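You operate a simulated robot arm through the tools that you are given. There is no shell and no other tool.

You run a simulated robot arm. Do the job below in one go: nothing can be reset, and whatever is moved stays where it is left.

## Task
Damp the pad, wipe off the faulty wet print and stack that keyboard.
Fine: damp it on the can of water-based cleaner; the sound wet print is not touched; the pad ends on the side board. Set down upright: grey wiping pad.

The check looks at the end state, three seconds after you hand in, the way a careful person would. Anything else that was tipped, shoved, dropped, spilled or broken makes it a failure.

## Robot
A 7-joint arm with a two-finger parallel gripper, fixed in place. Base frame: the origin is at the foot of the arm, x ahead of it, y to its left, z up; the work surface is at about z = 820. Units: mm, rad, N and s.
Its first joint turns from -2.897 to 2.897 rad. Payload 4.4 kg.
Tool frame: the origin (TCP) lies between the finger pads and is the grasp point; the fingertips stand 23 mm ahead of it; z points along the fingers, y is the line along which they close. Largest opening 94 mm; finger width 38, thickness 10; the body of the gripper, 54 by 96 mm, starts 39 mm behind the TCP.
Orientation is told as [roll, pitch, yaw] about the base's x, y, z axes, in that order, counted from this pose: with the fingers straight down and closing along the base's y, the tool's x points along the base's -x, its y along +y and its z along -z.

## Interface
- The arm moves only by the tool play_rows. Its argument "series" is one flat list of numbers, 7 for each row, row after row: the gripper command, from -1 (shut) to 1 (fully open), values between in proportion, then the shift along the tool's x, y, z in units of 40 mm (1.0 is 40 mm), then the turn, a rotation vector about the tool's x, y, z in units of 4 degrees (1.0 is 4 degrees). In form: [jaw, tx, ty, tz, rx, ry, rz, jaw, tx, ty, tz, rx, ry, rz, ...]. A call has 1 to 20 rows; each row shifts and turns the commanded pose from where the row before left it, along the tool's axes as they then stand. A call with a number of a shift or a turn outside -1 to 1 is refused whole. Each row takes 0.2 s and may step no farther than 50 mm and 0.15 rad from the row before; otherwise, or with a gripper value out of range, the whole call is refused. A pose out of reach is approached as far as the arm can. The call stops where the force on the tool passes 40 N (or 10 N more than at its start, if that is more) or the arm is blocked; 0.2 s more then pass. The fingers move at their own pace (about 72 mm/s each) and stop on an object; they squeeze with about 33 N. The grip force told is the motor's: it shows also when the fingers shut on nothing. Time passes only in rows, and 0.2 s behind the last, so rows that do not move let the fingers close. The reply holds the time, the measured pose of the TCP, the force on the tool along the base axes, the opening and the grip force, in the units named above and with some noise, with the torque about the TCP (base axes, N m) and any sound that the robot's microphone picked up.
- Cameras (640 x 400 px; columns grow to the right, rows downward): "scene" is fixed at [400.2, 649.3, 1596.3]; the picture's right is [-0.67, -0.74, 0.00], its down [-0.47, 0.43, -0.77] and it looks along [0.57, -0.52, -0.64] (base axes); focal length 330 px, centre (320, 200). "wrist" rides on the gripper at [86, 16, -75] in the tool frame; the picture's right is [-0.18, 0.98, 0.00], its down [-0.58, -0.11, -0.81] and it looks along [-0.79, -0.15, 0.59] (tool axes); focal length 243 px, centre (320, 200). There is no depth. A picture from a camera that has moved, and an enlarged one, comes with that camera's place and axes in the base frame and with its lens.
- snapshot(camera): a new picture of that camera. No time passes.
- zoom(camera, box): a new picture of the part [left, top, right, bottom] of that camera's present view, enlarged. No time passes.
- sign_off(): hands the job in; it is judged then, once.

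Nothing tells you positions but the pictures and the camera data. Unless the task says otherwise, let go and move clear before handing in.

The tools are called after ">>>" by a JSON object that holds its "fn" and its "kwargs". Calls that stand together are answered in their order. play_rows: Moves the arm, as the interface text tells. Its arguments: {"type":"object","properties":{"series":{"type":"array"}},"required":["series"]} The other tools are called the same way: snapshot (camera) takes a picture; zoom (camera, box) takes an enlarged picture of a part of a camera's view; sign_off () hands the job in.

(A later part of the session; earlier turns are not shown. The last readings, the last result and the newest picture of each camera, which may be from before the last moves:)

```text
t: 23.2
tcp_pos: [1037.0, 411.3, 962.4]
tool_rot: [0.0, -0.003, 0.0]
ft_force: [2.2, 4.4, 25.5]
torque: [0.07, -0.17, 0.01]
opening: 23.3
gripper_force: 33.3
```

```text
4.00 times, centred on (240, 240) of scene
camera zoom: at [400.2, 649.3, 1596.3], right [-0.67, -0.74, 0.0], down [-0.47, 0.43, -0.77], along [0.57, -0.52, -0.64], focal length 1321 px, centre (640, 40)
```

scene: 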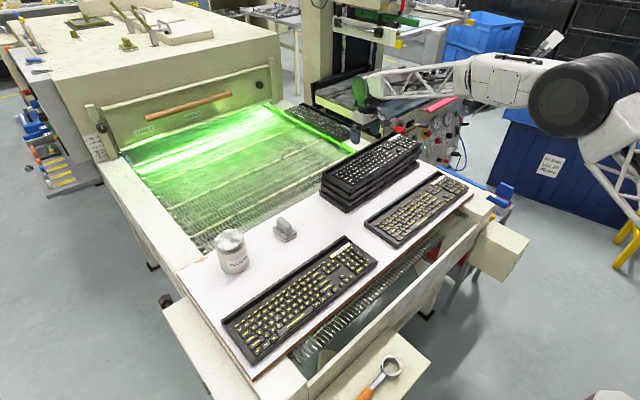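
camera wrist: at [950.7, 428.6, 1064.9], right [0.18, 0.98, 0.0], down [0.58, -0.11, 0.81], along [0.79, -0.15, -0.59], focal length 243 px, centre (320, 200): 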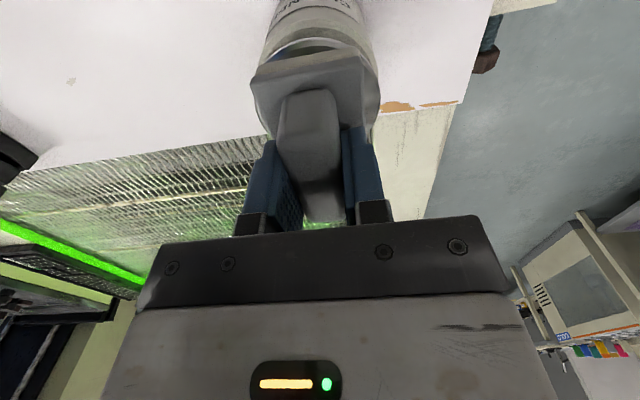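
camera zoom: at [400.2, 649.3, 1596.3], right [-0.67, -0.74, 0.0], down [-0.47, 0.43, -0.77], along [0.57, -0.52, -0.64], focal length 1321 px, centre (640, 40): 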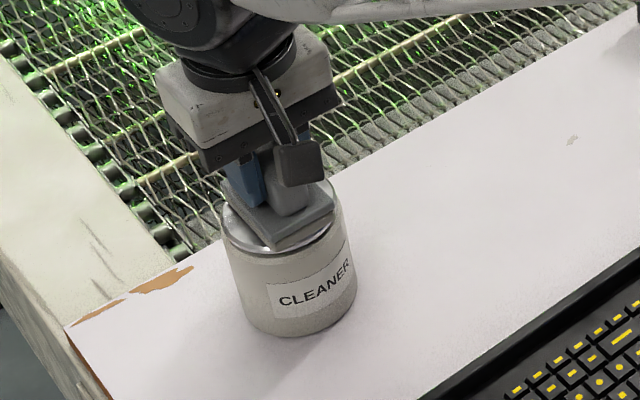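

The plunger disc has gone down onto the can body. Now I'll lift off straight up and look at the pad.

>>> {"fn": "play_rows", "kwargs": {"series": [-1, 0, 0, -0.1, 0, 0, 0, -1, 0, 0, -0.2, 0, 0, 0, -1, 0, 0, -0.5, 0, 0, 0, -1, 0, 0, -0.7, 0, 0, 0, -1, 0, 0, -0.8, 0, 0, 0]}}

>>> {"fn": "zoom", "kwargs": {"camera": "scene", "box": [195, 190, 285, 290]}}

>>> {"fn": "zoom", "kwargs": {"camera": "wrist", "box": [230, 20, 400, 140]}}

```text
t: 24.4
tcp_pos: [1035.8, 411.1, 1051.2]
tool_rot: [0.0, 0.002, 0.001]
ft_force: [0.7, -0.8, -0.5]
torque: [0.0, -0.01, 0.02]
opening: 23.4
gripper_force: 32.7
```

```text
4.00 times, centred on (240, 240) of scene
camera zoom: at [400.2, 649.3, 1596.3], right [-0.67, -0.74, 0.0], down [-0.47, 0.43, -0.77], along [0.57, -0.52, -0.64], focal length 1321 px, centre (640, 40)
```

zoom: 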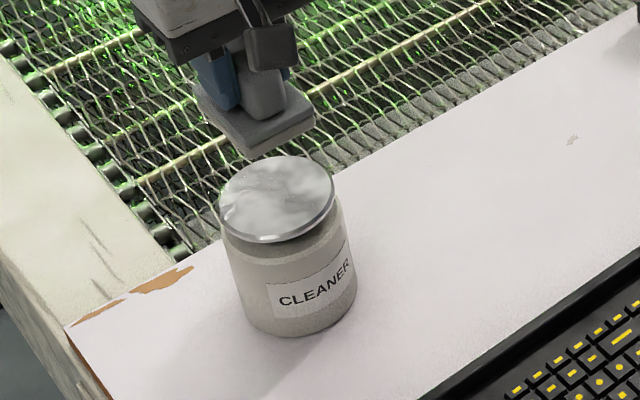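

```text
3.33 times, centred on (315, 80) of wrist
camera zoom: at [950.8, 427.8, 1126.4], right [0.18, 0.98, 0.0], down [0.58, -0.11, 0.81], along [0.79, -0.15, -0.59], focal length 809 px, centre (337, 600)
```

zoom: 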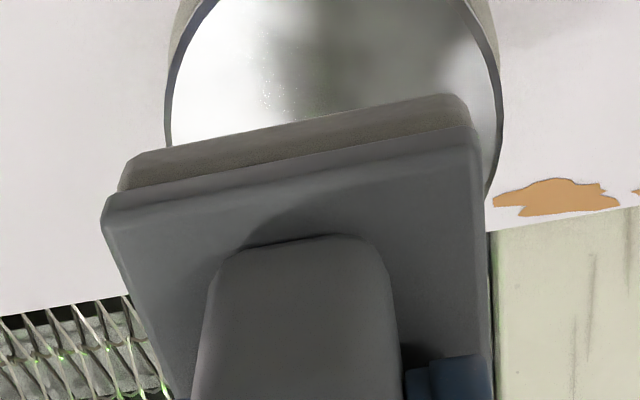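

The disc sprang back up, and the pad foam is visibly darker, so it is damp. Now I'll travel to No 7 by a path behind No 5 (never over it), staying clear of the stack.

>>> {"fn": "play_rows", "kwargs": {"series": [-1, 0.43, -0.805, 0, 0, 0, 0, -1, 0.43, -0.805, 0, 0, 0, 0, -1, 0.43, -0.805, 0, 0, 0, 0, -1, 0.43, -0.805, 0, 0, 0, 0, -1, 0.43, -0.805, 0, 0, 0, 0, -1, 0.036, -0.893, 0.04, 0, 0, 0, -1, 0.036, -0.893, 0.04, 0, 0, 0, -1, 0.036, -0.893, 0.04, 0, 0, 0, -1, 0.036, -0.893, 0.04, 0, 0, 0, -1, 0.036, -0.893, 0.04, 0, 0, 0, -1, 0.036, -0.893, 0.04, 0, 0, 0, -1, 0.036, -0.893, 0.04, 0, 0, 0, -1, 0.9, -0.55, 0.15, 0, 0, 0, -1, 0.9, -0.55, 0.15, 0, 0, 0, -1, 0.9, -0.55, 0.15, 0, 0, 0, -1, 0.9, -0.55, 0.15, 0, 0, 0, -1, 0.9, -0.55, 0.15, 0, 0, 0]}}

>>> {"fn": "snapshot", "kwargs": {"camera": "wrist"}}

>>> {"fn": "snapshot", "kwargs": {"camera": "scene"}}

>>> {"fn": "zoom", "kwargs": {"camera": "scene", "box": [350, 150, 480, 260]}}

```text
t: 28.0
tcp_pos: [761.4, -108.9, 1011.2]
tool_rot: [0.0, 0.0, 0.0]
ft_force: [-0.4, 0.1, -0.8]
torque: [-0.02, -0.03, -0.02]
opening: 23.2
gripper_force: 32.9
```

```text
taken
camera wrist: at [674.9, -92.1, 1086.4], right [0.18, 0.98, 0.0], down [0.58, -0.11, 0.81], along [0.79, -0.15, -0.59], focal length 243 px, centre (320, 200)
```

wrist: 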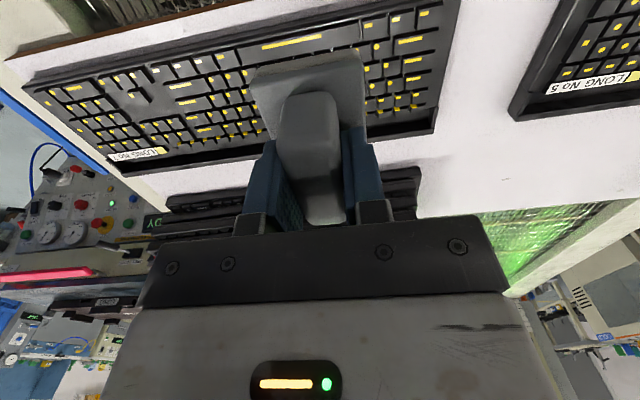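

```text
taken
```

scene: 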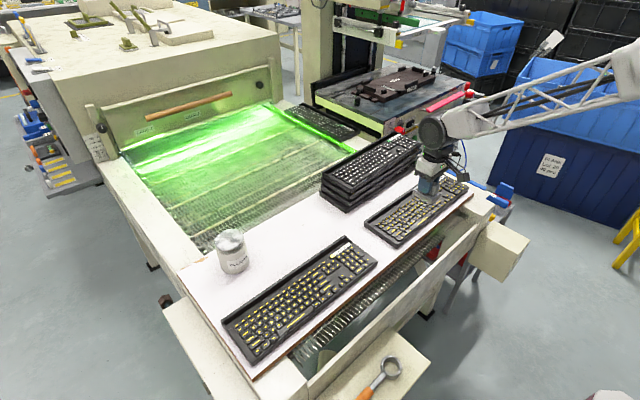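

```text
3.64 times, centred on (415, 205) of scene
camera zoom: at [400.2, 649.3, 1596.3], right [-0.67, -0.74, 0.0], down [-0.47, 0.43, -0.77], along [0.57, -0.52, -0.64], focal length 1201 px, centre (-26, 182)
```

zoom: 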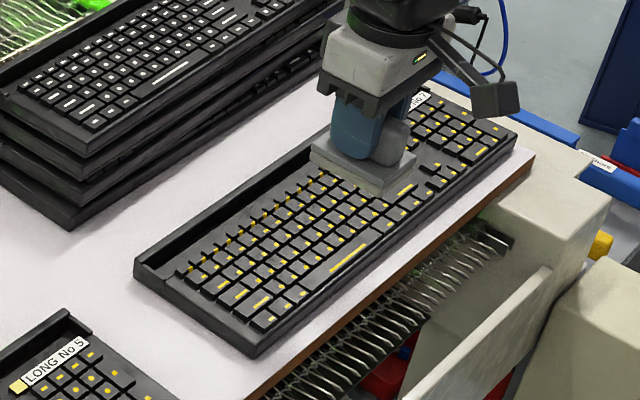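

Now I'll zoom on No 7 to fix the extents of its print.

>>> {"fn": "zoom", "kwargs": {"camera": "wrist", "box": [340, 0, 480, 150]}}

>>> {"fn": "zoom", "kwargs": {"camera": "wrist", "box": [20, 30, 260, 190]}}

```text
2.67 times, centred on (410, 75) of wrist
camera zoom: at [674.9, -92.1, 1086.4], right [0.18, 0.98, 0.0], down [0.58, -0.11, 0.81], along [0.79, -0.15, -0.59], focal length 647 px, centre (80, 533)
```

zoom: 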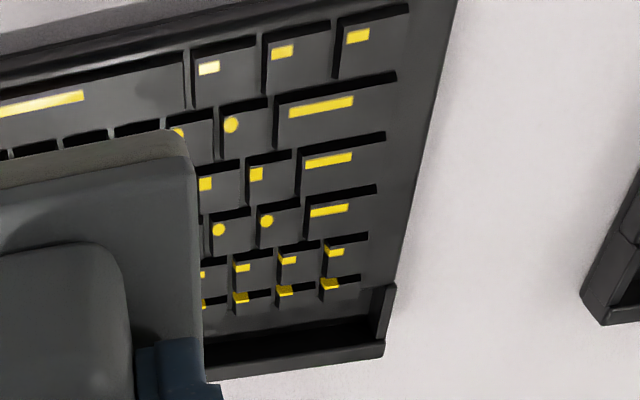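

```text
2.50 times, centred on (140, 110) of wrist
camera zoom: at [674.9, -92.1, 1086.4], right [0.18, 0.98, 0.0], down [0.58, -0.11, 0.81], along [0.79, -0.15, -0.59], focal length 606 px, centre (770, 425)
```

zoom: 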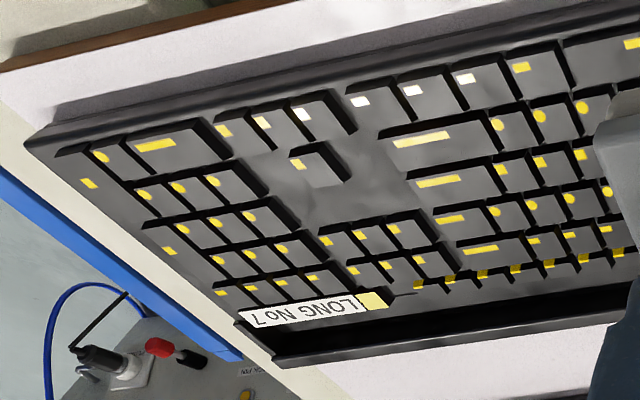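

No 7's print spans roughly x 757–851, y -414 to -15. I'll wipe in two overlapping lanes along y (TCP x ≈ 784 and 828). First, move over the left end of the front lane and descend near contact.

>>> {"fn": "play_rows", "kwargs": {"series": [-1, -0.19, 0.72, 0.5, 0, 0, 0, -1, -0.19, 0.72, 0.5, 0, 0, 0, -1, -0.19, 0.72, 0.5, 0, 0, 0, -1, 0, 0, 0.6, 0, 0, 0, -1, 0, 0, 0.25, 0, 0, 0, -1, 0, 0, 0.1, 0, 0, 0]}}

>>> {"fn": "zoom", "kwargs": {"camera": "scene", "box": [330, 170, 450, 270]}}

>>> {"fn": "snapshot", "kwargs": {"camera": "wrist"}}

```text
t: 29.4
tcp_pos: [783.7, -21.9, 913.4]
tool_rot: [0.0, 0.001, 0.001]
ft_force: [-0.7, 0.1, -0.1]
torque: [0.01, 0.04, 0.01]
opening: 23.6
gripper_force: 32.7
```

```text
4.00 times, centred on (390, 220) of scene
camera zoom: at [400.2, 649.3, 1596.3], right [-0.67, -0.74, 0.0], down [-0.47, 0.43, -0.77], along [0.57, -0.52, -0.64], focal length 1321 px, centre (40, 120)
```

zoom: 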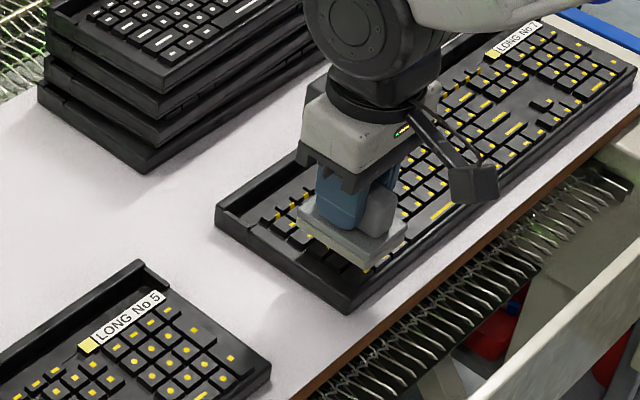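

```text
taken
camera wrist: at [698.1, -6.0, 988.8], right [0.18, 0.98, 0.0], down [0.58, -0.11, 0.81], along [0.79, -0.15, -0.59], focal length 243 px, centre (320, 200)
```

wrist: 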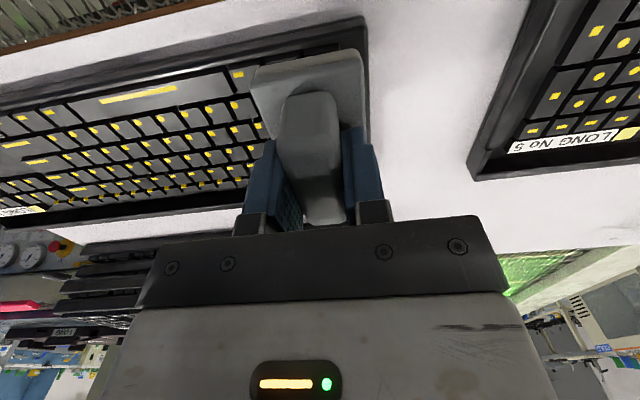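

>>> {"fn": "play_rows", "kwargs": {"series": [-1, 0, 0, 0.1, 0, 0, 0, -1, 0, 0, 0.08, 0, 0, 0, -1, 0, 0, 0.06, 0, 0, 0, -1, 0, 0, 0.06, 0, 0, 0]}}

>>> {"fn": "play_rows", "kwargs": {"series": [-1, 0, 0, 0.06, 0, 0, 0, -1, 0, 0, 0.05, 0, 0, 0]}}

```text
t: 30.4
tcp_pos: [784.8, -23.5, 900.5]
tool_rot: [0.0, -0.002, 0.0]
ft_force: [0.1, 0.4, -0.4]
torque: [0.01, 0.02, -0.01]
opening: 23.5
gripper_force: 33.1
```

```text
t: 31.0
tcp_pos: [783.5, -21.6, 898.2]
tool_rot: [0.0, -0.003, 0.002]
ft_force: [-0.4, 0.5, -0.5]
torque: [-0.01, 0.01, 0.02]
opening: 23.5
gripper_force: 32.5
```

>>> {"fn": "play_rows", "kwargs": {"series": [-1, 0, 0, 0.05, 0, 0, 0, -1, 0, 0, 0.03, 0, 0, 0]}}

>>> {"fn": "play_rows", "kwargs": {"series": [-1, 0, 0, 0.04, 0, 0, 0, -1, 0, 0, 0.03, 0, 0, 0]}}

>>> {"fn": "zoom", "kwargs": {"camera": "scene", "box": [350, 200, 430, 260]}}

```text
t: 31.6
tcp_pos: [784.5, -22.6, 894.4]
tool_rot: [0.0, 0.0, -0.001]
ft_force: [-0.4, 0.5, -0.6]
torque: [0.04, 0.02, 0.0]
opening: 23.5
gripper_force: 32.9
```

```text
t: 32.2
tcp_pos: [785.1, -23.4, 890.2]
tool_rot: [0.001, -0.001, 0.001]
ft_force: [0.0, -0.5, -0.9]
torque: [0.04, 0.01, -0.02]
opening: 23.2
gripper_force: 33.1
```

```text
6.67 times, centred on (390, 230) of scene
camera zoom: at [400.2, 649.3, 1596.3], right [-0.67, -0.74, 0.0], down [-0.47, 0.43, -0.77], along [0.57, -0.52, -0.64], focal length 2202 px, centre (-147, 0)
```

zoom: 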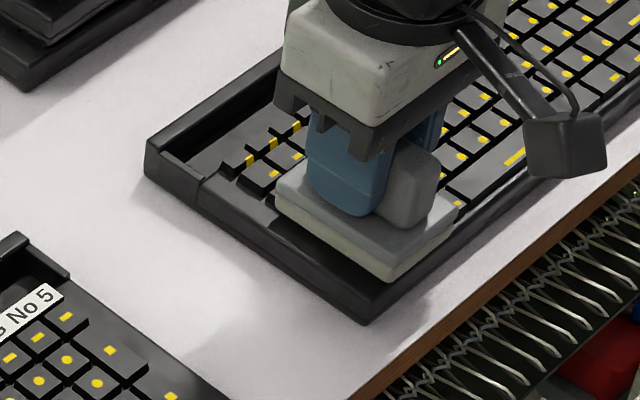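

>>> {"fn": "play_rows", "kwargs": {"series": [-1, 0, 0, 0.04, 0, 0, 0, -1, 0, 0, 0.03, 0, 0, 0]}}

>>> {"fn": "play_rows", "kwargs": {"series": [-1, 0, 0, 0.03, 0, 0, 0, -1, 0, 0, 0.03, 0, 0, 0]}}

```text
t: 32.8
tcp_pos: [785.6, -24.6, 889.7]
tool_rot: [0.0, -0.004, -0.001]
ft_force: [-0.2, 1.8, 25.0]
torque: [0.08, -0.11, 0.02]
opening: 23.7
gripper_force: 33.5
```

```text
t: 33.3
tcp_pos: [786.9, -22.9, 889.5]
tool_rot: [0.001, -0.005, 0.0]
ft_force: [0.6, 0.8, 3.5]
torque: [-0.02, 0.08, -0.04]
opening: 23.1
gripper_force: 32.8
stopped in row 2: the force on the tool passed its limit at 43 N (the readings are from after the stop); the commanded pose is now the measured one
```

Contact found at TCP z ≈ 889.5. The commanded pose was reset there; I'll apply a gentle press and check force.

>>> {"fn": "play_rows", "kwargs": {"series": [-1, 0, 0, 0.015, 0, 0, 0, -1, 0, 0, 0, 0, 0, 0]}}

```text
t: 33.9
tcp_pos: [786.7, -24.0, 889.3]
tool_rot: [-0.001, -0.006, 0.0]
ft_force: [-5.6, 2.9, 22.4]
torque: [0.03, 0.61, -0.02]
opening: 23.6
gripper_force: 33.0
```

>>> {"fn": "play_rows", "kwargs": {"series": [-1, 0, 0, -0.008, 0, 0, 0, -1, 0, -0.2, 0, 0, 0, 0, -1, 0, -0.25, 0, 0, 0, 0]}}

>>> {"fn": "zoom", "kwargs": {"camera": "scene", "box": [330, 170, 450, 270]}}

```text
t: 34.7
tcp_pos: [786.1, -40.4, 888.9]
tool_rot: [0.0, -0.006, 0.0]
ft_force: [0.1, 12.8, 28.6]
torque: [0.28, 0.27, -0.12]
opening: 23.6
gripper_force: 32.8
```

```text
4.00 times, centred on (390, 220) of scene
camera zoom: at [400.2, 649.3, 1596.3], right [-0.67, -0.74, 0.0], down [-0.47, 0.43, -0.77], along [0.57, -0.52, -0.64], focal length 1321 px, centre (40, 120)
```

zoom: 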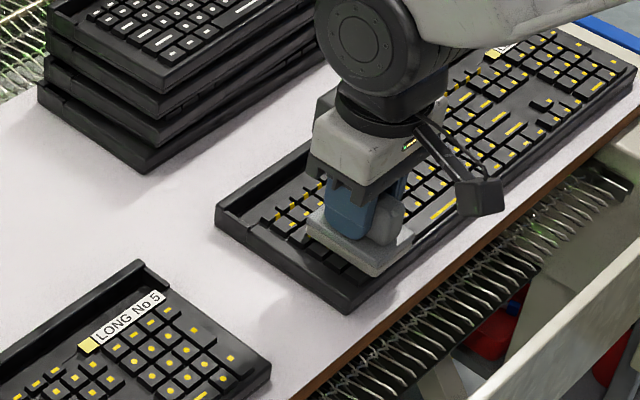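

It wipes and the keyboard stays put, but the press is on the high side. I'll ease off slightly and continue along the lane.

>>> {"fn": "play_rows", "kwargs": {"series": [-1, 0, 0, -0.02, 0, 0, 0, -1, 0, -0.25, 0, 0, 0, 0, -1, 0, -0.3, 0, 0, 0, 0, -1, 0, -0.3, 0, 0, 0, 0]}}

```text
t: 35.7
tcp_pos: [786.4, -75.9, 889.8]
tool_rot: [0.001, -0.004, 0.001]
ft_force: [-0.2, 9.8, 23.7]
torque: [0.2, 0.03, -0.03]
opening: 23.5
gripper_force: 33.1
```

>>> {"fn": "play_rows", "kwargs": {"series": [-1, 0, -0.1, -0.01, 0, 0, 0, -1, 0, -0.35, 0, 0, 0, 0, -1, 0, -0.35, 0, 0, 0, 0, -1, 0, -0.35, 0, 0, 0, 0, -1, 0, -0.35, 0, 0, 0, 0, -1, 0, -0.35, 0, 0, 0, 0]}}

>>> {"fn": "zoom", "kwargs": {"camera": "scene", "box": [340, 160, 480, 270]}}

```text
t: 37.1
tcp_pos: [785.9, -149.9, 889.7]
tool_rot: [0.001, -0.003, 0.002]
ft_force: [0.2, 5.0, 7.9]
torque: [0.1, -0.07, 0.06]
opening: 23.0
gripper_force: 33.4
```

```text
3.64 times, centred on (410, 215) of scene
camera zoom: at [400.2, 649.3, 1596.3], right [-0.67, -0.74, 0.0], down [-0.47, 0.43, -0.77], along [0.57, -0.52, -0.64], focal length 1201 px, centre (-7, 146)
```

zoom: 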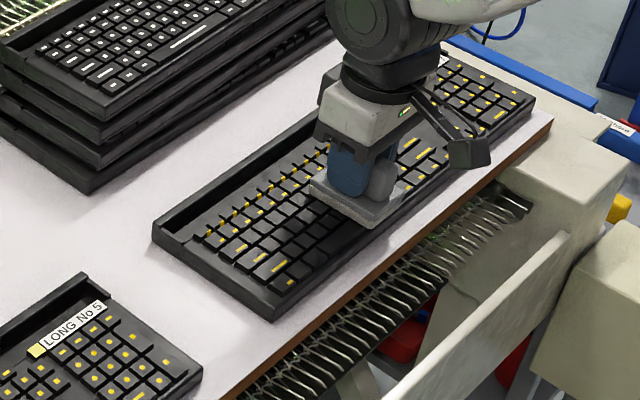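

>>> {"fn": "zoom", "kwargs": {"camera": "scene", "box": [370, 195, 450, 255]}}

>>> {"fn": "zoom", "kwargs": {"camera": "wrist", "box": [330, 0, 560, 140]}}

```text
6.67 times, centred on (410, 225) of scene
camera zoom: at [400.2, 649.3, 1596.3], right [-0.67, -0.74, 0.0], down [-0.47, 0.43, -0.77], along [0.57, -0.52, -0.64], focal length 2202 px, centre (-280, 33)
```

zoom: 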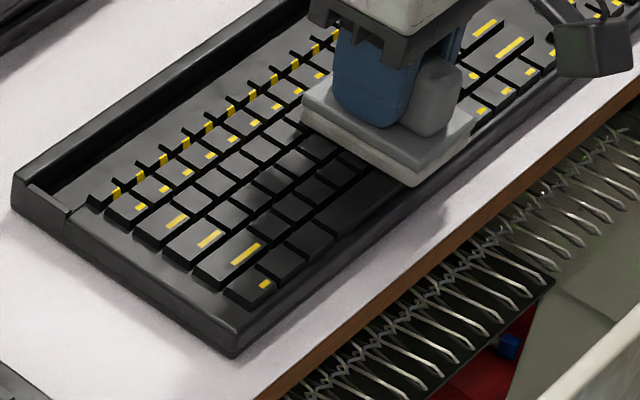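

```text
2.78 times, centred on (445, 70) of wrist
camera zoom: at [699.6, -133.3, 963.9], right [0.18, 0.98, 0.0], down [0.58, -0.11, 0.81], along [0.79, -0.15, -0.59], focal length 675 px, centre (-28, 562)
```

zoom: 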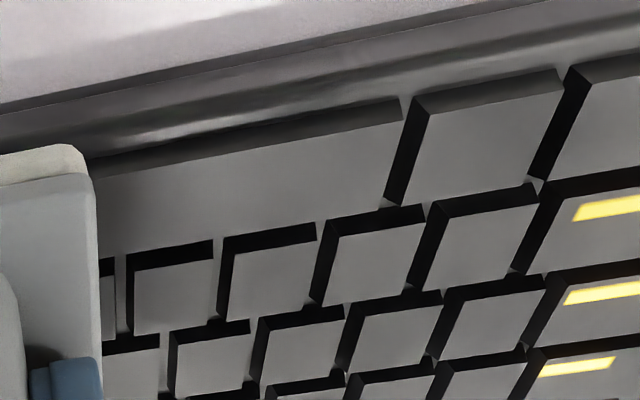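

Wiping works: keys behind the pad are clean. The very first column (where the stroke started) remains and will get another pass. Continuing along the lane.

>>> {"fn": "play_rows", "kwargs": {"series": [-1, 0, -0.2, 0.01, 0, 0, 0, -1, 0, -0.35, 0, 0, 0, 0, -1, 0, -0.35, 0, 0, 0, 0, -1, 0, -0.35, 0, 0, 0, 0, -1, 0, -0.35, 0, 0, 0, 0, -1, 0, -0.35, 0, 0, 0, 0, -1, 0, -0.35, 0, 0, 0, 0]}}

>>> {"fn": "zoom", "kwargs": {"camera": "scene", "box": [370, 165, 480, 255]}}

```text
t: 38.7
tcp_pos: [787.0, -241.7, 889.5]
tool_rot: [0.0, -0.006, -0.002]
ft_force: [0.0, 10.4, 21.1]
torque: [0.31, 0.29, -0.13]
opening: 23.2
gripper_force: 33.6
```

```text
4.44 times, centred on (425, 210) of scene
camera zoom: at [400.2, 649.3, 1596.3], right [-0.67, -0.74, 0.0], down [-0.47, 0.43, -0.77], along [0.57, -0.52, -0.64], focal length 1468 px, centre (-147, 156)
```

zoom: 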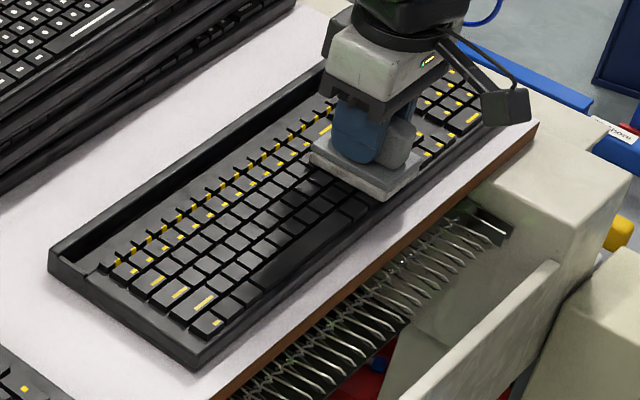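

>>> {"fn": "play_rows", "kwargs": {"series": [-1, 0, -0.35, 0, 0, 0, 0, -1, 0, -0.35, 0, 0, 0, 0, -1, 0, -0.35, 0, 0, 0, 0, -1, 0, -0.35, 0, 0, 0, 0, -1, 0, -0.35, 0, 0, 0, 0, -1, 0, -0.35, 0, 0, 0, 0]}}

>>> {"fn": "play_rows", "kwargs": {"series": [-1, 0, -0.35, 0, 0, 0, 0, -1, 0, -0.35, 0, 0, 0, 0, -1, 0, -0.35, 0, 0, 0, 0, -1, 0, -0.35, 0, 0, 0, 0, -1, 0, -0.35, 0, 0, 0, 0, -1, 0, -0.35, 0, 0, 0, 0]}}

>>> {"fn": "zoom", "kwargs": {"camera": "scene", "box": [370, 165, 480, 255]}}

```text
t: 40.1
tcp_pos: [786.4, -325.7, 888.8]
tool_rot: [-0.001, -0.005, -0.001]
ft_force: [0.3, 6.8, 15.3]
torque: [0.16, 0.1, -0.04]
opening: 23.3
gripper_force: 33.3
```

```text
t: 41.5
tcp_pos: [786.3, -409.3, 888.9]
tool_rot: [-0.002, -0.003, -0.001]
ft_force: [0.6, 4.8, 10.6]
torque: [0.15, 0.1, -0.04]
opening: 23.7
gripper_force: 32.9
```

```text
4.44 times, centred on (425, 210) of scene
camera zoom: at [400.2, 649.3, 1596.3], right [-0.67, -0.74, 0.0], down [-0.47, 0.43, -0.77], along [0.57, -0.52, -0.64], focal length 1468 px, centre (-147, 156)
```

zoom: 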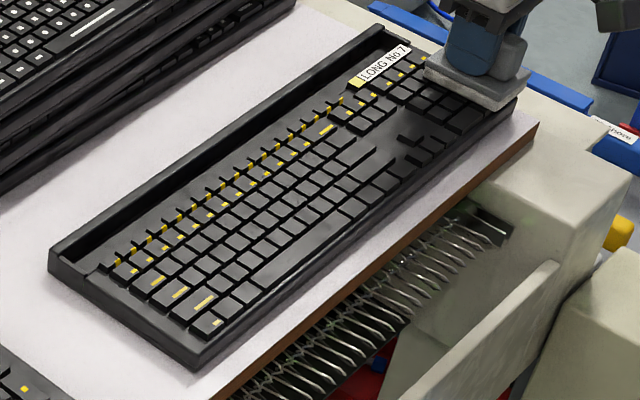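

The front lane is clean except for the first column. I'll go slightly further right, slide over to the rear lane, and return leftward.

>>> {"fn": "play_rows", "kwargs": {"series": [-1, 0, -0.25, 0, 0, 0, 0, -1, -0.27, 0, 0, 0, 0, 0, -1, -0.27, 0, 0, 0, 0, 0, -1, -0.27, 0, 0, 0, 0, 0, -1, -0.24, 0, 0, 0, 0, 0]}}

>>> {"fn": "zoom", "kwargs": {"camera": "scene", "box": [400, 150, 480, 220]}}

>>> {"fn": "zoom", "kwargs": {"camera": "wrist", "box": [200, 0, 500, 200]}}

```text
t: 42.7
tcp_pos: [827.8, -420.8, 891.3]
tool_rot: [-0.002, -0.003, -0.001]
ft_force: [-0.7, -0.3, -0.7]
torque: [-0.02, 0.02, 0.0]
opening: 23.7
gripper_force: 32.4
```

```text
5.71 times, centred on (440, 185) of scene
camera zoom: at [400.2, 649.3, 1596.3], right [-0.67, -0.74, 0.0], down [-0.47, 0.43, -0.77], along [0.57, -0.52, -0.64], focal length 1887 px, centre (-366, 286)
```

zoom: 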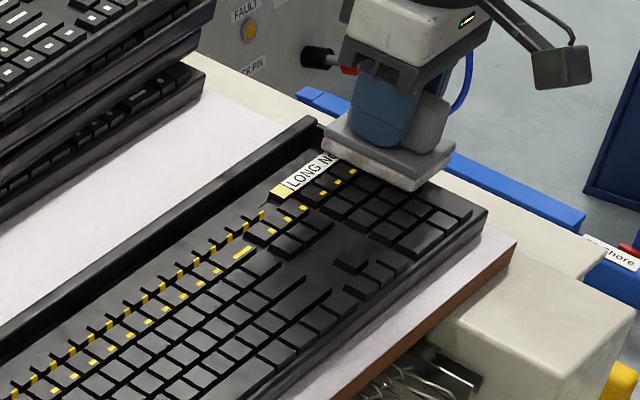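

```text
2.00 times, centred on (350, 100) of wrist
camera zoom: at [741.7, -403.9, 964.7], right [0.18, 0.98, 0.0], down [0.58, -0.11, 0.81], along [0.79, -0.15, -0.59], focal length 485 px, centre (260, 400)
```

zoom: 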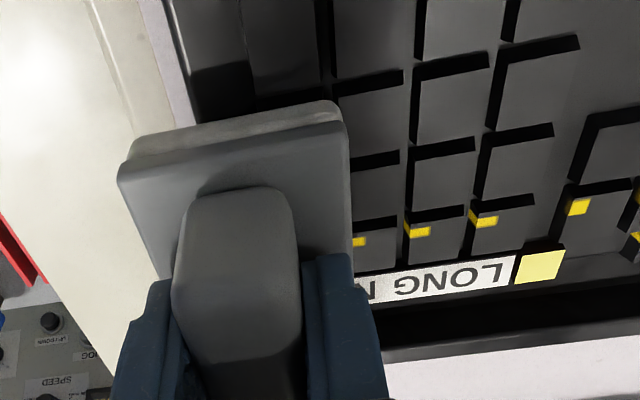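

Contact was lost over the rear right corner. I'll move in slightly and re-establish light contact.

>>> {"fn": "play_rows", "kwargs": {"series": [-1, 0, 0.3, 0, 0, 0, 0, -1, 0, 0, 0.03, 0, 0, 0]}}

>>> {"fn": "play_rows", "kwargs": {"series": [-1, 0, 0, 0.02, 0, 0, 0, -1, 0, 0, 0, 0, 0, 0]}}

```text
t: 43.3
tcp_pos: [829.1, -407.8, 888.9]
tool_rot: [0.0, -0.002, 0.0]
ft_force: [-3.8, -0.1, 10.9]
torque: [0.05, 0.51, 0.02]
opening: 23.2
gripper_force: 33.0
```

```text
t: 43.9
tcp_pos: [829.2, -406.7, 888.7]
tool_rot: [-0.003, -0.005, 0.002]
ft_force: [-2.3, 6.4, 28.2]
torque: [0.26, 0.68, -0.04]
opening: 23.7
gripper_force: 33.2
```

>>> {"fn": "play_rows", "kwargs": {"series": [-1, 0, -0.2, -0.01, 0, 0, 0, -1, 0, -0.2, 0, 0, 0, 0, -1, 0, 0.25, 0, 0, 0, 0, -1, 0, 0.3, 0, 0, 0, 0, -1, 0, 0.3, 0, 0, 0, 0, -1, 0, 0.3, 0, 0, 0, 0]}}

>>> {"fn": "zoom", "kwargs": {"camera": "scene", "box": [400, 150, 480, 220]}}

>>> {"fn": "zoom", "kwargs": {"camera": "wrist", "box": [50, 0, 450, 200]}}

```text
t: 45.2
tcp_pos: [829.0, -387.9, 889.6]
tool_rot: [-0.002, -0.004, 0.0]
ft_force: [-0.6, -0.5, 2.6]
torque: [-0.01, 0.12, 0.05]
opening: 23.7
gripper_force: 32.8
stopped in row 6: the force on the tool passed its limit at 42 N (the readings are from after the stop); the commanded pose is now the measured one
```

```text
5.71 times, centred on (440, 185) of scene
camera zoom: at [400.2, 649.3, 1596.3], right [-0.67, -0.74, 0.0], down [-0.47, 0.43, -0.77], along [0.57, -0.52, -0.64], focal length 1887 px, centre (-366, 286)
```

zoom: 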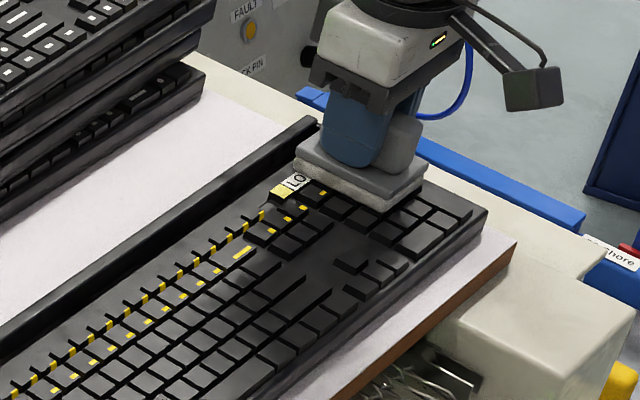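

```text
1.60 times, centred on (250, 100) of wrist
camera zoom: at [742.4, -371.1, 963.7], right [0.18, 0.98, 0.0], down [0.58, -0.11, 0.81], along [0.8, -0.15, -0.59], focal length 388 px, centre (432, 360)
```

zoom: 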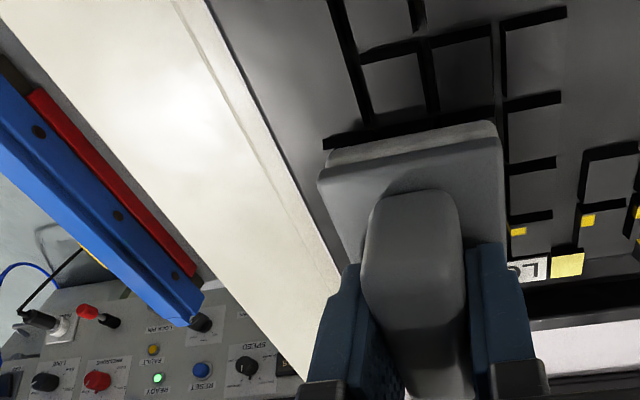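

Force crept up on the return stroke; the commanded pose is reset with light contact. I'll continue leftward with lighter pressure in short steps.

>>> {"fn": "play_rows", "kwargs": {"series": [-1, 0, 0.25, 0.005, 0, 0, 0, -1, 0, 0.3, 0, 0, 0, 0, -1, 0, 0.3, 0, 0, 0, 0]}}

```text
t: 46.0
tcp_pos: [829.6, -353.8, 889.2]
tool_rot: [-0.001, -0.005, 0.0]
ft_force: [-0.1, -3.3, 6.8]
torque: [-0.22, 0.25, 0.08]
opening: 23.5
gripper_force: 32.8
```

>>> {"fn": "play_rows", "kwargs": {"series": [-1, 0, 0.3, 0.006, 0, 0, 0, -1, 0, 0.3, 0, 0, 0, 0, -1, 0, 0.3, 0, 0, 0, 0, -1, 0, 0.3, 0, 0, 0, 0]}}

>>> {"fn": "zoom", "kwargs": {"camera": "scene", "box": [390, 150, 480, 220]}}

>>> {"fn": "zoom", "kwargs": {"camera": "wrist", "box": [50, 0, 450, 200]}}

```text
t: 47.0
tcp_pos: [829.8, -303.8, 887.9]
tool_rot: [-0.001, -0.007, -0.002]
ft_force: [1.0, -8.3, 19.1]
torque: [-0.34, 0.49, 0.17]
opening: 23.5
gripper_force: 32.5
```

```text
5.71 times, centred on (435, 185) of scene
camera zoom: at [400.2, 649.3, 1596.3], right [-0.67, -0.74, 0.0], down [-0.47, 0.43, -0.77], along [0.57, -0.52, -0.64], focal length 1887 px, centre (-337, 286)
```

zoom: 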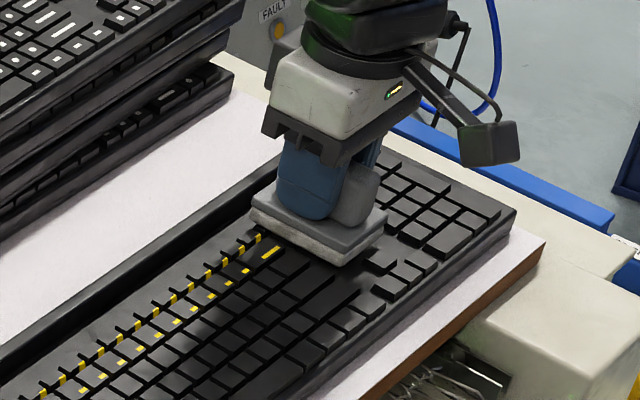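

```text
1.60 times, centred on (250, 100) of wrist
camera zoom: at [742.8, -288.2, 963.5], right [0.18, 0.98, 0.0], down [0.58, -0.11, 0.81], along [0.8, -0.15, -0.59], focal length 388 px, centre (432, 360)
```

zoom: 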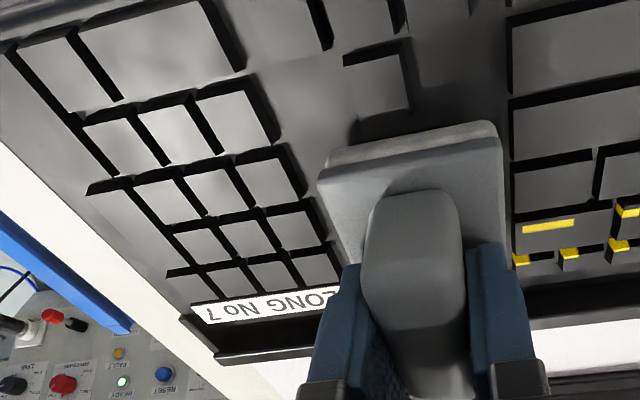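

The right side is clean now. Continuing leftward.

>>> {"fn": "play_rows", "kwargs": {"series": [-1, 0, 0.3, -0.008, 0, 0, 0, -1, 0, 0.3, 0, 0, 0, 0, -1, 0, 0.3, 0, 0, 0, 0, -1, 0, 0.3, 0, 0, 0, 0]}}

>>> {"fn": "play_rows", "kwargs": {"series": [-1, 0, 0.3, -0.004, 0, 0, 0, -1, 0, 0.3, 0, 0, 0, 0, -1, 0, 0.3, 0, 0, 0, 0, -1, 0, 0.3, 0, 0, 0, 0]}}

```text
t: 48.0
tcp_pos: [829.9, -257.0, 889.4]
tool_rot: [-0.001, -0.007, -0.001]
ft_force: [1.2, -11.5, 27.6]
torque: [-0.39, 0.46, 0.19]
opening: 23.4
gripper_force: 32.8
```

```text
t: 49.0
tcp_pos: [828.7, -210.5, 888.8]
tool_rot: [-0.002, -0.005, 0.001]
ft_force: [-1.2, -8.0, 19.1]
torque: [-0.36, 0.1, 0.03]
opening: 23.5
gripper_force: 33.4
```

>>> {"fn": "play_rows", "kwargs": {"series": [-1, 0, 0.3, 0, 0, 0, 0, -1, 0, 0.3, 0, 0, 0, 0, -1, 0, 0.3, 0, 0, 0, 0, -1, 0, 0.3, 0, 0, 0, 0]}}

>>> {"fn": "play_rows", "kwargs": {"series": [-1, 0, 0.3, 0, 0, 0, 0, -1, 0, 0.3, 0, 0, 0, 0, -1, 0, 0.3, 0, 0, 0, 0, -1, 0, 0.3, 0, 0, 0, 0]}}

>>> {"fn": "zoom", "kwargs": {"camera": "scene", "box": [360, 165, 470, 255]}}

```text
t: 50.0
tcp_pos: [828.7, -160.1, 889.7]
tool_rot: [-0.003, -0.006, 0.0]
ft_force: [0.1, -9.2, 23.7]
torque: [-0.17, 0.2, 0.05]
opening: 23.5
gripper_force: 32.6
```

```text
t: 51.0
tcp_pos: [829.2, -112.1, 889.1]
tool_rot: [-0.003, -0.005, 0.001]
ft_force: [-0.3, -6.6, 13.9]
torque: [-0.08, 0.02, 0.02]
opening: 23.6
gripper_force: 33.2
```

```text
4.44 times, centred on (415, 210) of scene
camera zoom: at [400.2, 649.3, 1596.3], right [-0.67, -0.74, 0.0], down [-0.47, 0.43, -0.77], along [0.57, -0.52, -0.64], focal length 1468 px, centre (-102, 156)
```

zoom: 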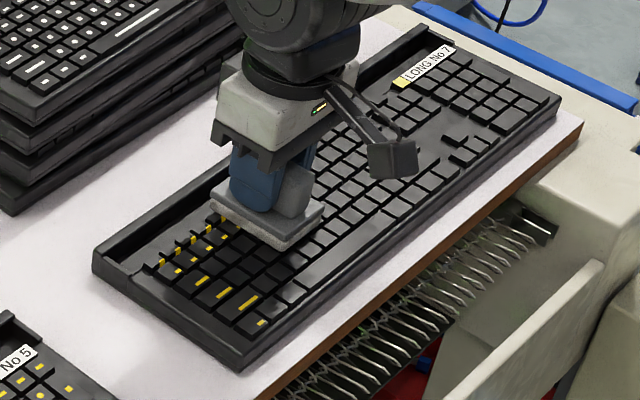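

>>> {"fn": "play_rows", "kwargs": {"series": [-1, 0, 0.3, 0, 0, 0, 0, -1, 0, 0.3, 0, 0, 0, 0, -1, 0, 0.3, 0, 0, 0, 0, -1, 0, 0.3, 0, 0, 0, 0, -1, 0, 0.3, 0, 0, 0, 0]}}

>>> {"fn": "play_rows", "kwargs": {"series": [-1, 0, 0.3, 0, 0, 0, 0, -1, 0, 0.3, 0, 0, 0, 0, -1, 0, 0.3, 0, 0, 0, 0, -1, 0, 0.2, 0, 0, 0, 0]}}

>>> {"fn": "zoom", "kwargs": {"camera": "scene", "box": [340, 165, 470, 265]}}

```text
t: 52.2
tcp_pos: [829.2, -54.6, 888.9]
tool_rot: [-0.002, -0.006, -0.001]
ft_force: [1.4, -9.8, 22.8]
torque: [-0.15, 0.26, 0.1]
opening: 23.4
gripper_force: 33.7
```

```text
t: 53.2
tcp_pos: [828.8, -9.2, 888.9]
tool_rot: [-0.002, -0.005, 0.0]
ft_force: [1.6, -10.8, 25.5]
torque: [-0.24, -0.03, -0.01]
opening: 23.8
gripper_force: 32.7
```

```text
4.00 times, centred on (405, 215) of scene
camera zoom: at [400.2, 649.3, 1596.3], right [-0.67, -0.74, 0.0], down [-0.47, 0.43, -0.77], along [0.57, -0.52, -0.64], focal length 1321 px, centre (-20, 140)
```

zoom: 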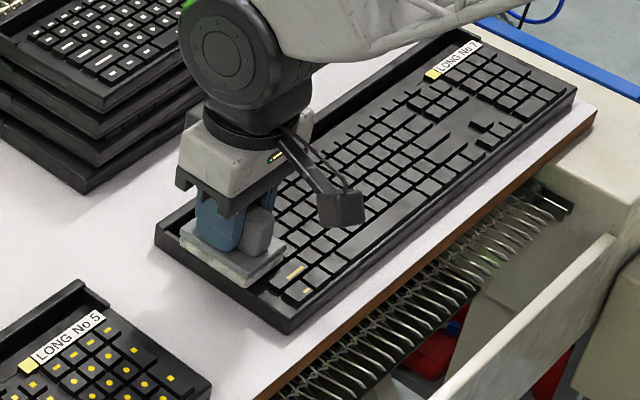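

Rear lane is done. Now I'll slide forward over the remaining left column in the front lane, then sweep inward.

>>> {"fn": "play_rows", "kwargs": {"series": [-1, 0.2, 0, -0.008, 0, 0, 0, -1, 0.3, 0, 0, 0, 0, 0, -1, 0.3, 0, 0, 0, 0, 0, -1, 0.3, 0, 0, 0, 0, 0]}}

>>> {"fn": "play_rows", "kwargs": {"series": [-1, 0.05, 0, 0, 0, 0, 0, -1, 0, -0.25, 0, 0, 0, 0, -1, 0, -0.3, 0, 0, 0, 0, -1, 0, -0.3, 0, 0, 0, 0, -1, 0, -0.3, 0, 0, 0, 0, -1, 0, -0.3, 0, 0, 0, 0]}}

>>> {"fn": "zoom", "kwargs": {"camera": "scene", "box": [340, 165, 470, 265]}}

```text
t: 54.2
tcp_pos: [783.6, -10.3, 888.0]
tool_rot: [-0.003, -0.005, 0.001]
ft_force: [7.2, 0.6, 16.5]
torque: [0.02, -0.33, -0.04]
opening: 23.5
gripper_force: 33.3
```

```text
t: 55.6
tcp_pos: [783.4, -67.1, 888.0]
tool_rot: [0.0, -0.006, 0.0]
ft_force: [0.0, 7.9, 17.6]
torque: [0.2, -0.03, 0.03]
opening: 23.4
gripper_force: 32.7
```

```text
4.00 times, centred on (405, 215) of scene
camera zoom: at [400.2, 649.3, 1596.3], right [-0.67, -0.74, 0.0], down [-0.47, 0.43, -0.77], along [0.57, -0.52, -0.64], focal length 1321 px, centre (-20, 140)
```

zoom: 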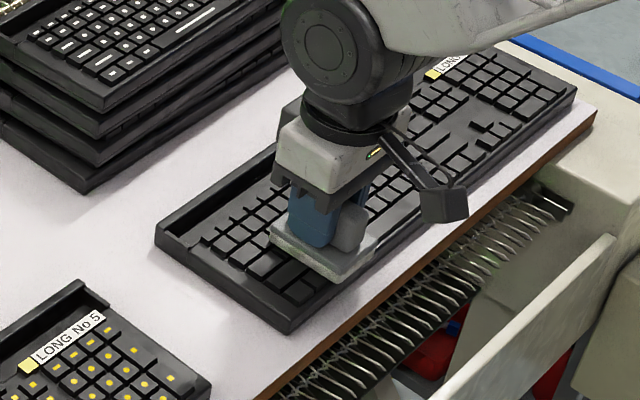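

The left column looks clean too. I'll lift off and inspect the whole keyboard.

>>> {"fn": "play_rows", "kwargs": {"series": [-1, 0, 0, -0.2, 0, 0, 0, -1, 0, 0, -0.6, 0, 0, 0, -1, 0, 0, -0.9, 0, 0, 0, -1, 0, 0, -0.9, 0, 0, 0, -1, 0, 0, -0.9, 0, 0, 0]}}

>>> {"fn": "zoom", "kwargs": {"camera": "scene", "box": [360, 165, 480, 255]}}

>>> {"fn": "snapshot", "kwargs": {"camera": "wrist"}}

>>> {"fn": "snapshot", "kwargs": {"camera": "scene"}}

```text
t: 56.8
tcp_pos: [784.5, -66.5, 1028.7]
tool_rot: [-0.002, -0.004, -0.001]
ft_force: [0.6, 0.4, -1.6]
torque: [0.03, -0.03, 0.01]
opening: 23.3
gripper_force: 32.5
```

```text
4.44 times, centred on (420, 210) of scene
camera zoom: at [400.2, 649.3, 1596.3], right [-0.67, -0.74, 0.0], down [-0.47, 0.43, -0.77], along [0.57, -0.52, -0.64], focal length 1468 px, centre (-124, 156)
```

zoom: 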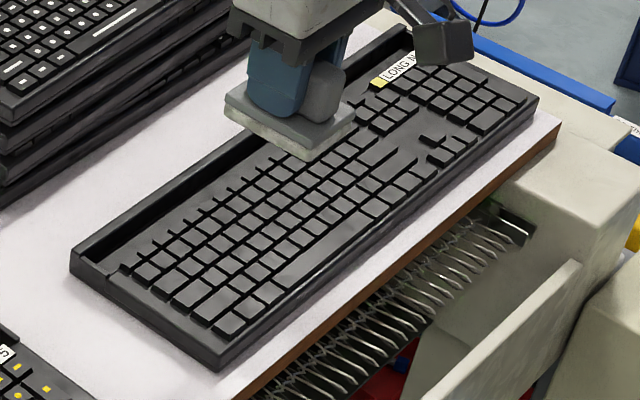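

```text
taken
camera wrist: at [698.4, -49.7, 1103.4], right [0.18, 0.98, 0.0], down [0.58, -0.11, 0.81], along [0.79, -0.15, -0.59], focal length 243 px, centre (320, 200)
```

wrist: 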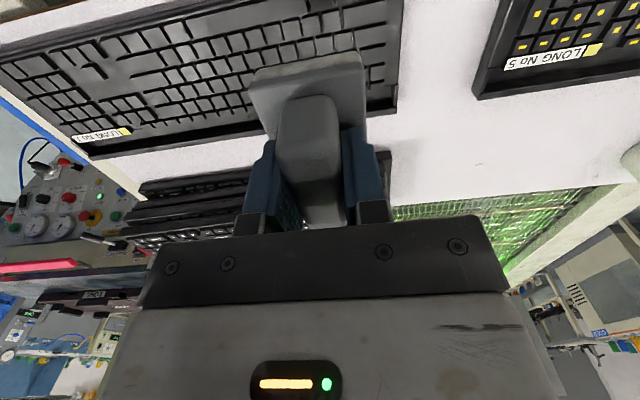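

```text
taken
```

scene: 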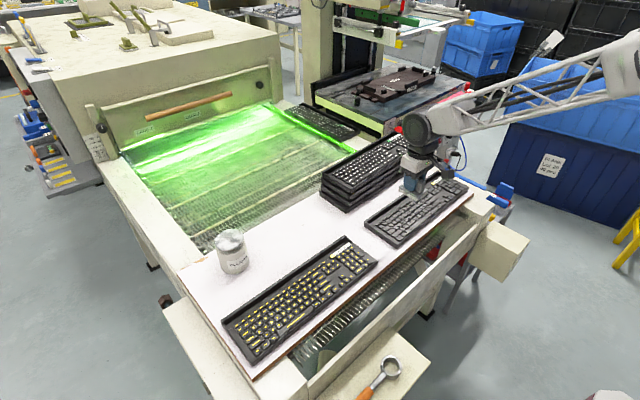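

No 7 is fully clean of yellow. Before setting down the pad I want to be sure what the "side board" is, so I'll take a look at the cream ledge nearer the robot (moving away from No 5).

>>> {"fn": "play_rows", "kwargs": {"series": [-1, 0.759, 0.55, 0, 0, 0, 0, -1, 0.759, 0.55, 0, 0, 0, 0, -1, 0.759, 0.7, 0, 0, 0, 0, -1, 0.759, 0.7, 0, 0, 0, 0, -1, 0.759, 0.7, 0, 0, 0, 0, -1, 0.759, 0.7, 0, 0, 0, 0, -1, 0.759, 0.7, 0, 0, 0, 0, -1, 0.759, 0.7, 0, 0, 0, 0, -1, 0.759, 0.7, 0, 0, 0, 0, -1, 0.759, 0.7, 0, 0, 0, 0, -1, 0.759, 0.7, 0, 0, 0, 0]}}

>>> {"fn": "snapshot", "kwargs": {"camera": "wrist"}}

>>> {"fn": "snapshot", "kwargs": {"camera": "scene"}}

```text
t: 59.2
tcp_pos: [446.8, 228.0, 1026.9]
tool_rot: [-0.002, -0.005, -0.002]
ft_force: [-0.6, -0.1, 0.6]
torque: [0.0, 0.0, -0.01]
opening: 23.4
gripper_force: 33.0
```

```text
taken
camera wrist: at [360.9, 244.5, 1101.3], right [0.18, 0.98, 0.0], down [0.58, -0.11, 0.81], along [0.8, -0.15, -0.59], focal length 243 px, centre (320, 200)
```

wrist: 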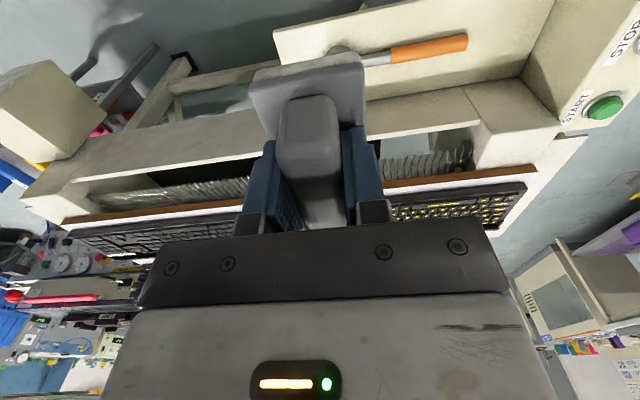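

```text
taken
```

scene: 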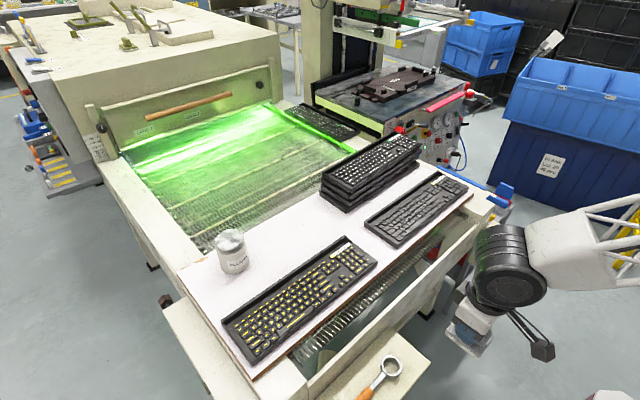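

The cream ledge sits lower and nearer the robot with a magnifier on it; there's also a slab on the left side of the frame. I'll look at that left slab as well before deciding.

>>> {"fn": "play_rows", "kwargs": {"series": [-1, -0.546, 0.9, 0, 0, 0, 0, -1, -0.546, 0.9, 0, 0, 0, 0, -1, -0.546, 0.9, 0, 0, 0, 0, -1, -0.546, 0.9, 0, 0, 0, 0, -1, -0.546, 0.9, 0, 0, 0, 0, -1, -0.546, 0.9, 0, 0, 0, 0, -1, -0.546, 0.9, 0, 0, 0, 0]}}

>>> {"fn": "snapshot", "kwargs": {"camera": "wrist"}}

>>> {"fn": "zoom", "kwargs": {"camera": "scene", "box": [130, 240, 330, 400]}}

```text
t: 60.8
tcp_pos: [599.7, 481.9, 1026.2]
tool_rot: [0.0, -0.007, 0.001]
ft_force: [0.0, -0.3, -0.9]
torque: [-0.02, -0.02, -0.01]
opening: 23.6
gripper_force: 33.1
```

```text
taken
camera wrist: at [512.6, 497.8, 1100.6], right [0.18, 0.98, 0.0], down [0.58, -0.11, 0.81], along [0.8, -0.15, -0.59], focal length 243 px, centre (320, 200)
```

wrist: 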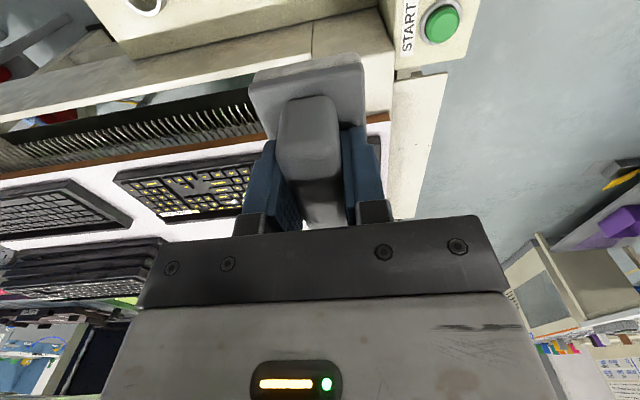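

```text
2.50 times, centred on (230, 320) of scene
camera zoom: at [400.2, 649.3, 1596.3], right [-0.67, -0.74, 0.0], down [-0.47, 0.43, -0.77], along [0.57, -0.52, -0.64], focal length 826 px, centre (545, -100)
```

zoom: 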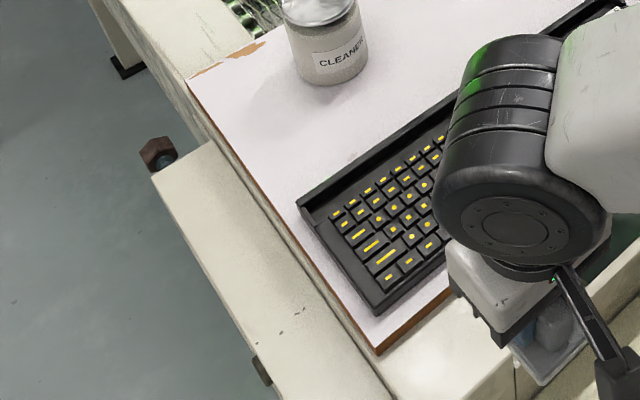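

That left slab is just a frame cover. The only real board here is the white laminated one laid over the frame, where the pad came from, so I take that as the side board. I'll return the pad to its original free spot, going around No 5.

>>> {"fn": "play_rows", "kwargs": {"series": [-1, -0.104, -0.9625, 0, 0, 0, 0, -1, -0.104, -0.9625, 0, 0, 0, 0, -1, -0.104, -0.9625, 0, 0, 0, 0, -1, -0.104, -0.9625, 0, 0, 0, 0, -1, -0.104, -0.9625, 0, 0, 0, 0, -1, -0.104, -0.9625, 0, 0, 0, 0, -1, -0.104, -0.9625, 0, 0, 0, 0, -1, -0.104, -0.9625, 0, 0, 0, 0, -1, -0.104, -0.9625, 0, 0, 0, 0, -1, -0.104, -0.9625, 0, 0, 0, 0, -1, -0.104, -0.9625, 0, 0, 0, 0, -1, -0.104, -0.9625, 0, 0, 0, 0]}}

>>> {"fn": "play_rows", "kwargs": {"series": [-1, -0.9375, 0.03, 0, 0, 0, 0, -1, -0.9375, 0.03, 0, 0, 0, 0, -1, -0.9375, 0.03, 0, 0, 0, 0, -1, -0.9375, 0.03, 0, 0, 0, 0, -1, -0.9375, 0.03, 0, 0, 0, 0, -1, -0.9375, 0.03, 0, 0, 0, 0, -1, -0.9375, 0.03, 0, 0, 0, 0, -1, -0.9375, 0.03, 0, 0, 0, 0]}}

>>> {"fn": "play_rows", "kwargs": {"series": [-1, -0.455, 0.98, 0, 0, 0, 0, -1, -0.455, 0.98, 0, 0, 0, 0, -1, -0.455, 0.98, 0, 0, 0, 0, -1, -0.455, 0.98, 0, 0, 0, 0, -1, -0.455, 0.98, 0, 0, 0, 0]}}

>>> {"fn": "snapshot", "kwargs": {"camera": "scene"}}

```text
t: 63.4
tcp_pos: [649.7, 20.2, 1026.8]
tool_rot: [0.0, -0.006, 0.0]
ft_force: [-0.7, -0.7, -1.0]
torque: [0.02, -0.01, 0.0]
opening: 23.4
gripper_force: 32.6
```

```text
t: 65.2
tcp_pos: [952.9, 28.9, 1029.2]
tool_rot: [0.0, -0.005, 0.0]
ft_force: [0.2, -0.7, 0.1]
torque: [0.02, 0.01, -0.04]
opening: 23.4
gripper_force: 32.6
```

```text
t: 66.4
tcp_pos: [1042.7, 222.0, 1032.0]
tool_rot: [-0.002, -0.006, 0.0]
ft_force: [1.2, 0.3, -0.1]
torque: [-0.02, 0.01, -0.02]
opening: 23.4
gripper_force: 33.0
```

```text
taken
```

scene: 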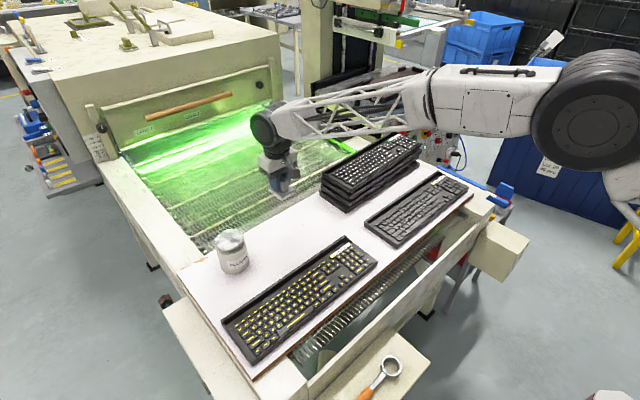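

>>> {"fn": "play_rows", "kwargs": {"series": [-1, 0, 0, 1, 0, 0, 0, -1, 0, 0, 1, 0, 0, 0, -1, 0, 0, 1, 0, 0, 0, -1, 0, 0, 0.6, 0, 0, 0, -1, 0, 0, 0.2, 0, 0, 0, -1, 0, 0, 0.1, 0, 0, 0]}}

>>> {"fn": "zoom", "kwargs": {"camera": "scene", "box": [230, 180, 340, 260]}}

```text
t: 67.8
tcp_pos: [1043.7, 223.6, 873.7]
tool_rot: [-0.002, -0.006, 0.0]
ft_force: [0.6, 0.3, -0.3]
torque: [-0.01, -0.01, 0.02]
opening: 23.7
gripper_force: 33.7
```

```text
5.00 times, centred on (285, 220) of scene
camera zoom: at [400.2, 649.3, 1596.3], right [-0.67, -0.74, 0.0], down [-0.47, 0.43, -0.77], along [0.57, -0.52, -0.64], focal length 1651 px, centre (495, 100)
```

zoom: 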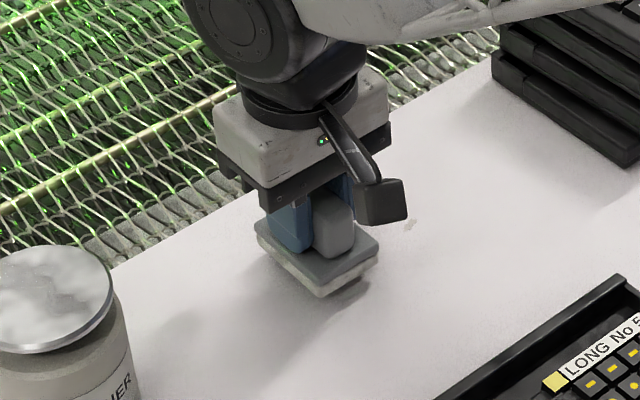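

>>> {"fn": "play_rows", "kwargs": {"series": [-1, 0, 0, 0.05, 0, 0, 0, -1, 0, 0, 0.04, 0, 0, 0]}}

>>> {"fn": "play_rows", "kwargs": {"series": [-1, 0, 0, 0.03, 0, 0, 0, -1, 0, 0, 0, 0, 0, 0]}}

```text
t: 68.4
tcp_pos: [1043.7, 223.8, 868.9]
tool_rot: [-0.002, -0.004, 0.0]
ft_force: [0.7, 0.1, 0.5]
torque: [-0.01, 0.02, -0.02]
opening: 23.4
gripper_force: 33.0
```

```text
t: 69.0
tcp_pos: [1043.4, 224.3, 869.2]
tool_rot: [-0.001, -0.005, 0.0]
ft_force: [-0.6, 0.8, -0.8]
torque: [-0.01, -0.02, -0.01]
opening: 23.6
gripper_force: 33.2
```

>>> {"fn": "play_rows", "kwargs": {"series": [-1, 0, 0, 0.03, 0, 0, 0, -1, 0, 0, 0, 0, 0, 0]}}

>>> {"fn": "play_rows", "kwargs": {"series": [-1, 0, 0, 0.03, 0, 0, 0, -1, 0, 0, 0, 0, 0, 0]}}

```text
t: 69.6
tcp_pos: [1042.8, 223.5, 867.5]
tool_rot: [-0.002, -0.006, 0.001]
ft_force: [0.3, 0.3, -0.4]
torque: [-0.01, -0.01, 0.04]
opening: 23.2
gripper_force: 32.4
```

```text
t: 70.2
tcp_pos: [1042.7, 224.0, 866.2]
tool_rot: [-0.001, -0.004, 0.0]
ft_force: [0.2, -0.5, -0.3]
torque: [-0.01, -0.02, -0.01]
opening: 23.7
gripper_force: 32.8
```

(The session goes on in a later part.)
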